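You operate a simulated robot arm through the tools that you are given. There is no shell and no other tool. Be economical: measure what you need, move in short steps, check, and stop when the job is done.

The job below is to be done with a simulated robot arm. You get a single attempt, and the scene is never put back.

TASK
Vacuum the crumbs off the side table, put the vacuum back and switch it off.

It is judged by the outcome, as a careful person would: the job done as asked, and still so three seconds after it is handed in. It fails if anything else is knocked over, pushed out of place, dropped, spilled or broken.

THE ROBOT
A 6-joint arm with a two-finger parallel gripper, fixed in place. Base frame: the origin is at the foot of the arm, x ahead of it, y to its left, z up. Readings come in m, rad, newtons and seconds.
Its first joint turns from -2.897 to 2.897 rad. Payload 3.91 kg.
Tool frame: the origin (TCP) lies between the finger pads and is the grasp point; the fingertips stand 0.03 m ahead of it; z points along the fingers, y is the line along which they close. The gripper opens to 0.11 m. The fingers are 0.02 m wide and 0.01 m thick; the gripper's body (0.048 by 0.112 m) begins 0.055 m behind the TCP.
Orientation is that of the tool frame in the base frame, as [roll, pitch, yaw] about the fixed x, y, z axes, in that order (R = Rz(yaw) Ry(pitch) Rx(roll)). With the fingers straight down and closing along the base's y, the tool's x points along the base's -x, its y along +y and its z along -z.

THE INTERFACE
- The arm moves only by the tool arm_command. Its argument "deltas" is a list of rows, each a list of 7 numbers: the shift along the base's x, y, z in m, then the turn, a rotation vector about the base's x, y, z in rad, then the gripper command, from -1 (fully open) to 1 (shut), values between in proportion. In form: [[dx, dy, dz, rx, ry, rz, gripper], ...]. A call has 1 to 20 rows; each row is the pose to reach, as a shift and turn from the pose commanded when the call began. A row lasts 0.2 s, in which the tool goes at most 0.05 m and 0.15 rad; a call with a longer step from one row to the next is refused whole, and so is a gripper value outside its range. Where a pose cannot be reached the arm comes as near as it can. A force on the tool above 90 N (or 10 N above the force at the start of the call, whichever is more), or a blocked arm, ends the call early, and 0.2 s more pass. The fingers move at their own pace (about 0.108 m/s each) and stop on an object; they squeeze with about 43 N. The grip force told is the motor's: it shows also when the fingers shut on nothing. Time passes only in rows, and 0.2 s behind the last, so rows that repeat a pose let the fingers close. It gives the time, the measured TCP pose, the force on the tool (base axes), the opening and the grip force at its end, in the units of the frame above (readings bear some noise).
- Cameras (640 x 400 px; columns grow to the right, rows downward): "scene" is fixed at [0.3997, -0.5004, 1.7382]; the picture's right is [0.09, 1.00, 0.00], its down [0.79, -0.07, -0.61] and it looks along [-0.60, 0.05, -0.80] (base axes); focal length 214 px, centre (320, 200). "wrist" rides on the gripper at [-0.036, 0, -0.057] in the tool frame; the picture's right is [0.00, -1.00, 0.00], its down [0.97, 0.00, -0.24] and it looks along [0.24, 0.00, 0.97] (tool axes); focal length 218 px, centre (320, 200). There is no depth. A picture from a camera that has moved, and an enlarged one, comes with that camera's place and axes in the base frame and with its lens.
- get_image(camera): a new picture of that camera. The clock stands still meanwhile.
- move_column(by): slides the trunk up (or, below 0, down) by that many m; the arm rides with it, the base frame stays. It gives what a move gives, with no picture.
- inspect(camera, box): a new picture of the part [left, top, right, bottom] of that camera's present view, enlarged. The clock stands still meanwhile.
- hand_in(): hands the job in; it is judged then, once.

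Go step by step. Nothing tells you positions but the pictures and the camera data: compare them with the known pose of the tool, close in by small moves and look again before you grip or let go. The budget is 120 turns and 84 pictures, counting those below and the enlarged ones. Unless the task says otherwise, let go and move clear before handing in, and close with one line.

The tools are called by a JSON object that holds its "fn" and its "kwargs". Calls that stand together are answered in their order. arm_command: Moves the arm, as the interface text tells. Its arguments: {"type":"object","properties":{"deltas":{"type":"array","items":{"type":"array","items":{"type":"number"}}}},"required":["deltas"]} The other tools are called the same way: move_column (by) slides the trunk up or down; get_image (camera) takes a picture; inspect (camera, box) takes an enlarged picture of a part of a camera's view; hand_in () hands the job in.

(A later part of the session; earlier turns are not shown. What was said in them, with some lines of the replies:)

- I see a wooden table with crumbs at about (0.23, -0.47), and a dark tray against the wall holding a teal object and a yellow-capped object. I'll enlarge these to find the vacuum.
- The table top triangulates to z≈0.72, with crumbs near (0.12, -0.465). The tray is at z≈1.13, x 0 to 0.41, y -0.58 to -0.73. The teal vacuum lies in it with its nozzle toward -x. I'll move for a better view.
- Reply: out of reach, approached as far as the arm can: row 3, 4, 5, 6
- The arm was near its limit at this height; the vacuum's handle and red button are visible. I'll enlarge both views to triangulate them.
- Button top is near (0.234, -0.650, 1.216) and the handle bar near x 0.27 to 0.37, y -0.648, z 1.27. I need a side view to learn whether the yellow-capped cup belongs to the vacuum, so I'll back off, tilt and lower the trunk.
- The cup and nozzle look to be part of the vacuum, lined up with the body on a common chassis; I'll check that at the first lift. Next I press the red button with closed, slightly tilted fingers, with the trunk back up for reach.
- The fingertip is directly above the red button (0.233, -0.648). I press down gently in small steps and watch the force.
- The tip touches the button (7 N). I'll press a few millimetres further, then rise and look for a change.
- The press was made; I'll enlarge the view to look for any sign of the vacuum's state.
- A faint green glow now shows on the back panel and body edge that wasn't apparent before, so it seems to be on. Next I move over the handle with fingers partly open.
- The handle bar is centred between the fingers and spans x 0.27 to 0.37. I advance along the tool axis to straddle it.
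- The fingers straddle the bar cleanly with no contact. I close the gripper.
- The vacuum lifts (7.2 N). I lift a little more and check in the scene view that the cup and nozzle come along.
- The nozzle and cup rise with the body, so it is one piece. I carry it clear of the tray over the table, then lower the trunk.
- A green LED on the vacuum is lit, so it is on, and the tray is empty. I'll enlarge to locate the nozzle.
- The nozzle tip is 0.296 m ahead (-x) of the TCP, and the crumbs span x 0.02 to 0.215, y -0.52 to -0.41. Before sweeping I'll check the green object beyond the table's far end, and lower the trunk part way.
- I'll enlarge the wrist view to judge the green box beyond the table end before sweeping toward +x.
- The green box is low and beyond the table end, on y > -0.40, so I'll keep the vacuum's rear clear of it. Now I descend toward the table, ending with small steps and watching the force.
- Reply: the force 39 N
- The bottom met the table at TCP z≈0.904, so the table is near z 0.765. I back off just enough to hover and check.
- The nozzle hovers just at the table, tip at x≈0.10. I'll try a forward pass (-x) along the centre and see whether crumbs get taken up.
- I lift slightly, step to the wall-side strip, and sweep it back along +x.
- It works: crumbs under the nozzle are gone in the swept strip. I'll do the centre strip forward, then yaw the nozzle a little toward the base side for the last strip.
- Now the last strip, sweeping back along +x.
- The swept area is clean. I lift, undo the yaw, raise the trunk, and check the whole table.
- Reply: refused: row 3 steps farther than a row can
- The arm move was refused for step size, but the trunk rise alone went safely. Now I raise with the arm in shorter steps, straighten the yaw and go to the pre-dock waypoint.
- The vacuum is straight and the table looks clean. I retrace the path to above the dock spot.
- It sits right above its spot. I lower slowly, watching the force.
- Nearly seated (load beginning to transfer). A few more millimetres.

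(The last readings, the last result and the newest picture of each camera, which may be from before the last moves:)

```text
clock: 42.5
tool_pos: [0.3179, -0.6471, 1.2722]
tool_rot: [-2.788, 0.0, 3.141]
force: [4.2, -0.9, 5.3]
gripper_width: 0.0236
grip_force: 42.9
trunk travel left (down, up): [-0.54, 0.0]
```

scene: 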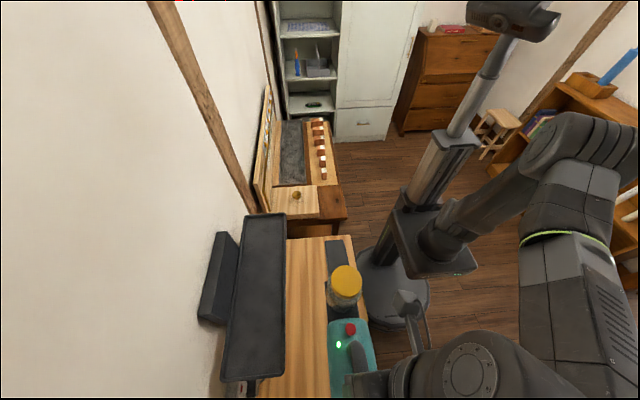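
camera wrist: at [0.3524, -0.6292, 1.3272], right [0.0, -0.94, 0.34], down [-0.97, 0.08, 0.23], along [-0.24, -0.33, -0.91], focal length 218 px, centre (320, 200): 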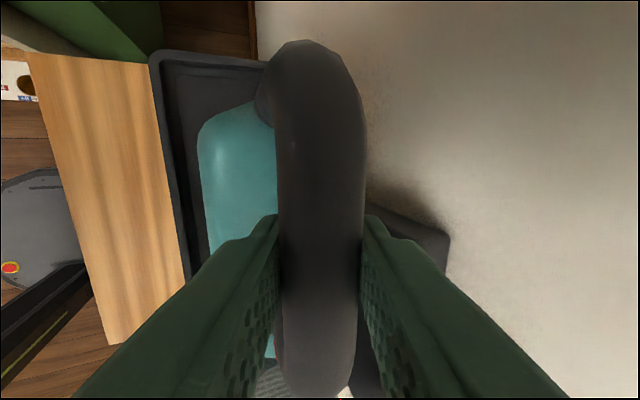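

The vacuum is seated (table-side push 5 N). I release by opening partly.

{"fn": "arm_command", "kwargs": {"deltas": [[0, 0, 0, 0, 0, 0, 0.5], [0, 0, 0, 0, 0, 0, 0.2], [0, 0, 0, 0, 0, 0, -0.09], [0, 0, 0, 0, 0, 0, -0.09]]}}

{"fn": "arm_command", "kwargs": {"deltas": [[0, 0.009, 0.025, 0, 0, 0, -0.09], [0, 0.017, 0.047, 0, 0, 0, -0.09], [0, 0.026, 0.071, 0, 0, 0, -0.09], [0, 0.066, 0.071, 0, 0, 0, -0.09], [0, 0.1, 0.06, 0, 0, 0, -0.09], [-0.04, 0.11, 0.05, 0, 0, 0, 0.3], [-0.083, 0.11, 0.035, 0, 0, 0, 1], [-0.083, 0.11, 0.035, 0, 0, 0, 1], [-0.083, 0.11, 0.035, 0, 0, 0, 1]]}}

{"fn": "get_image", "kwargs": {"camera": "wrist"}}

{"fn": "inspect", "kwargs": {"camera": "scene", "box": [200, 210, 310, 390]}}

```text
clock: 43.5
tool_pos: [0.3166, -0.6475, 1.2718]
tool_rot: [-2.791, 0.0, 3.14]
force: [0.0, -0.7, -0.6]
gripper_width: 0.0599
grip_force: 0.1
trunk travel left (down, up): [-0.54, 0.0]
```

```text
clock: 45.5
tool_pos: [0.2354, -0.5359, 1.3082]
tool_rot: [-2.79, 0.001, 3.141]
force: [0.0, 0.7, 0.9]
gripper_width: 0.0002
grip_force: 37.7
trunk travel left (down, up): [-0.54, 0.0]
```

```text
42 pictures are left
camera wrist: at [0.2705, -0.5181, 1.3598], right [0.0, -0.94, 0.34], down [-0.97, 0.08, 0.23], along [-0.24, -0.33, -0.91], focal length 218 px, centre (320, 200)
```

wrist: 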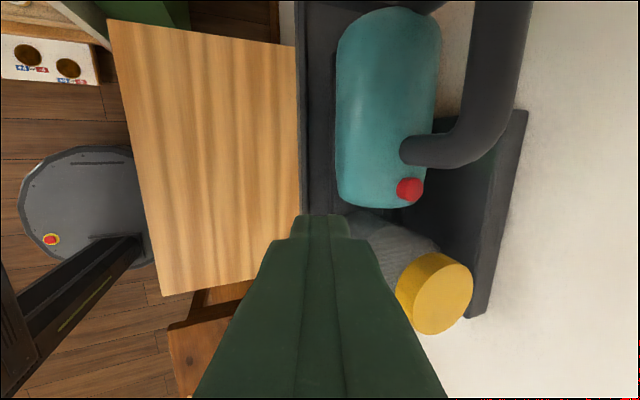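

```text
2.22 times, centred on (255, 300) of scene
camera zoom: at [0.3997, -0.5004, 1.7382], right [0.09, 1.0, 0.0], down [0.79, -0.07, -0.61], along [-0.6, 0.05, -0.8], focal length 477 px, centre (464, -22)
```

zoom: 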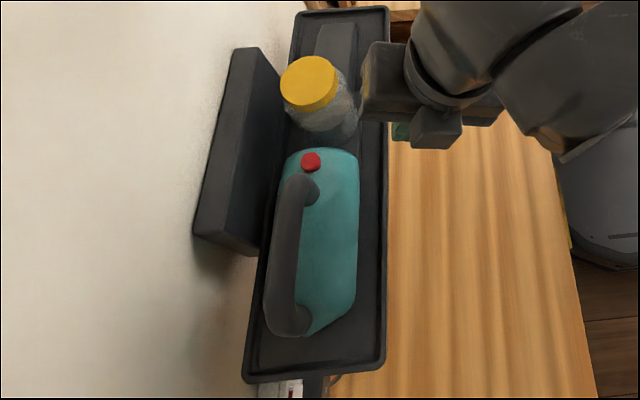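

The vacuum is back within a couple of millimetres and the table is clean. The button is at (0.236, -0.647); I move over it and press once as before to switch off.

{"fn": "arm_command", "kwargs": {"deltas": [[0, -0.04, 0, 0, 0, 0, 1], [0.001, -0.08, -0.01, 0, 0, 0, 1], [0.001, -0.103, -0.018, 0, 0, 0, 1], [0.001, -0.102, -0.04, 0, 0, 0, 1], [0.001, -0.101, -0.052, 0, 0, 0, 1], [0.001, -0.101, -0.057, 0, 0, 0, 1], [0.001, -0.101, -0.061, 0, 0, 0, 1], [0.001, -0.101, -0.063, 0, 0, 0, 1]]}}

```text
clock: 47.3
tool_pos: [0.2346, -0.6373, 1.2467]
tool_rot: [-2.785, 0.002, 3.14]
force: [1.0, -2.8, 21.3]
gripper_width: 0.0002
grip_force: 38.3
trunk travel left (down, up): [-0.54, 0.0]
```

Pressed with 21 N. I rise and look for the green LED, which sits on the wall side of the handle.

{"fn": "arm_command", "kwargs": {"deltas": [[0, 0, 0.02, 0, 0, 0, 1], [0, 0, 0.05, 0, 0, 0, 1], [-0.02, -0.01, 0.07, 0, 0, 0, 1], [-0.05, -0.03, 0.08, 0, 0, 0, 1], [-0.08, -0.045, 0.08, 0, 0, 0, 1], [-0.08, -0.05, 0.08, 0, 0, 0, 1]]}}

{"fn": "get_image", "kwargs": {"camera": "wrist"}}

```text
clock: 48.7
tool_pos: [0.1545, -0.6882, 1.3225]
tool_rot: [-2.792, -0.001, 3.139]
force: [-0.6, 0.1, 0.4]
gripper_width: 0.0
grip_force: 37.9
trunk travel left (down, up): [-0.54, 0.0]
```

```text
40 pictures are left
camera wrist: at [0.1904, -0.6693, 1.3756], right [0.0, -0.94, 0.34], down [-0.97, 0.08, 0.23], along [-0.24, -0.33, -0.91], focal length 218 px, centre (320, 200)
```

wrist: 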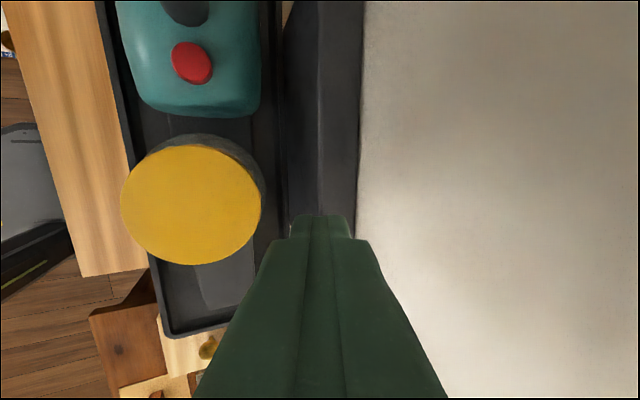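

I shift +x 0.05 to bring the LED spot into view.

{"fn": "arm_command", "kwargs": {"deltas": [[0.03, 0, 0, 0, 0, 0, 1], [0.06, 0, 0, 0, 0, 0, 1], [0.06, 0, 0, 0, 0, 0, 1]]}}

{"fn": "get_image", "kwargs": {"camera": "wrist"}}

```text
clock: 49.5
tool_pos: [0.2148, -0.6889, 1.3237]
tool_rot: [-2.79, 0.001, 3.139]
force: [0.1, 0.2, -0.2]
gripper_width: 0.0
grip_force: 37.9
trunk travel left (down, up): [-0.54, 0.0]
```

```text
39 pictures are left
camera wrist: at [0.2507, -0.6698, 1.376], right [0.0, -0.94, 0.34], down [-0.97, 0.08, 0.23], along [-0.24, -0.33, -0.91], focal length 218 px, centre (320, 200)
```

wrist: 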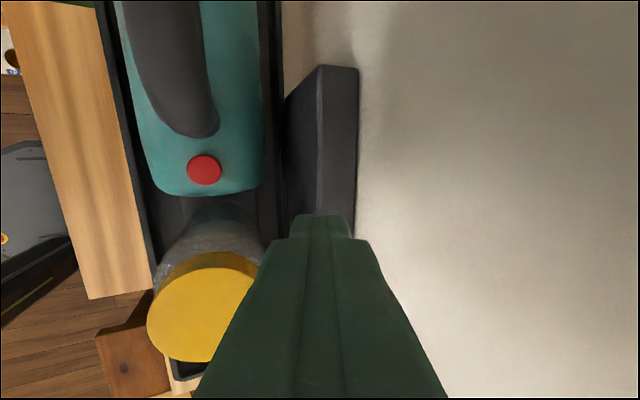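

{"fn": "inspect", "kwargs": {"camera": "wrist", "box": [100, 0, 360, 220]}}

```text
1.82 times, centred on (230, 110) of wrist
camera zoom: at [0.2507, -0.6698, 1.376], right [0.0, -0.94, 0.34], down [-0.97, 0.08, 0.23], along [-0.24, -0.33, -0.91], focal length 397 px, centre (484, 364)
```

zoom: 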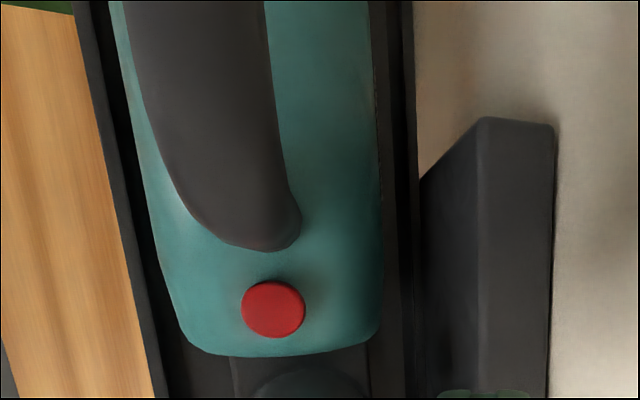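

No green light on the body where the LED shone before, so it is off. I retreat clear and take a final look.

{"fn": "arm_command", "kwargs": {"deltas": [[0, 0.04, 0.005, 0, 0, 0, 1], [0, 0.08, 0.01, 0, 0, 0, 1], [0, 0.12, 0.02, 0, 0, 0, 1], [0, 0.16, 0.03, 0, 0, 0, 1], [0, 0.2, 0.04, 0, 0, 0, 1], [-0.03, 0.23, 0.05, 0, 0, 0, 0], [-0.06, 0.26, 0.06, 0, 0, 0, -0.5], [-0.1, 0.28, 0.07, 0, 0, 0, -0.5]]}}

{"fn": "inspect", "kwargs": {"camera": "scene", "box": [190, 200, 390, 400]}}

{"fn": "get_image", "kwargs": {"camera": "wrist"}}

```text
clock: 51.3
tool_pos: [0.1126, -0.4089, 1.3946]
tool_rot: [-2.788, 0.0, 3.139]
force: [0.0, -0.5, 0.2]
gripper_width: 0.0826
grip_force: 0.1
trunk travel left (down, up): [-0.54, 0.0]
```

```text
2.00 times, centred on (290, 300) of scene
camera zoom: at [0.3997, -0.5004, 1.7382], right [0.09, 1.0, 0.0], down [0.79, -0.07, -0.61], along [-0.6, 0.05, -0.8], focal length 429 px, centre (380, 0)
```

zoom: 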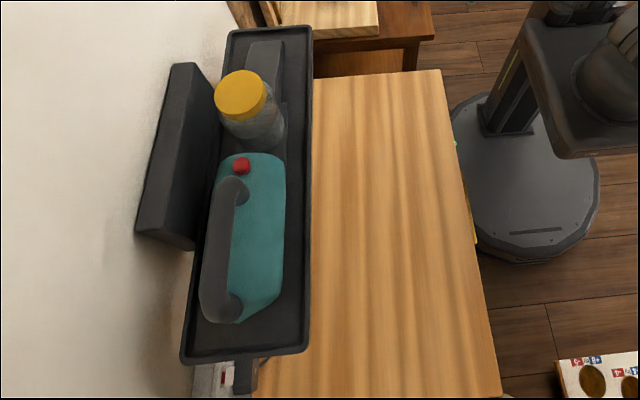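

```text
36 pictures are left
camera wrist: at [0.148, -0.3894, 1.4466], right [0.0, -0.94, 0.34], down [-0.97, 0.08, 0.23], along [-0.24, -0.33, -0.91], focal length 218 px, centre (320, 200)
```

wrist: 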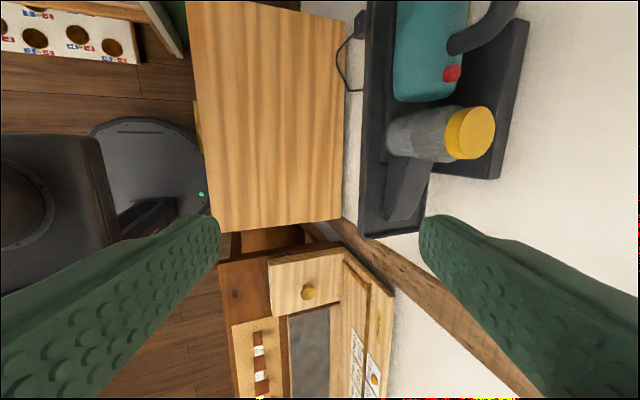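

The table is clean, the vacuum sits in its tray where it was with its light off, and the arm is clear. I hand in.

{"fn": "hand_in", "kwargs": {}}

```text
The job is handed in.
```

The crumbs are vacuumed off the side table, and the vacuum is back in its tray, within about 3 mm of where it started. I pressed its switch again and its green light is no longer visible, so it should be off; nothing else was disturbed.
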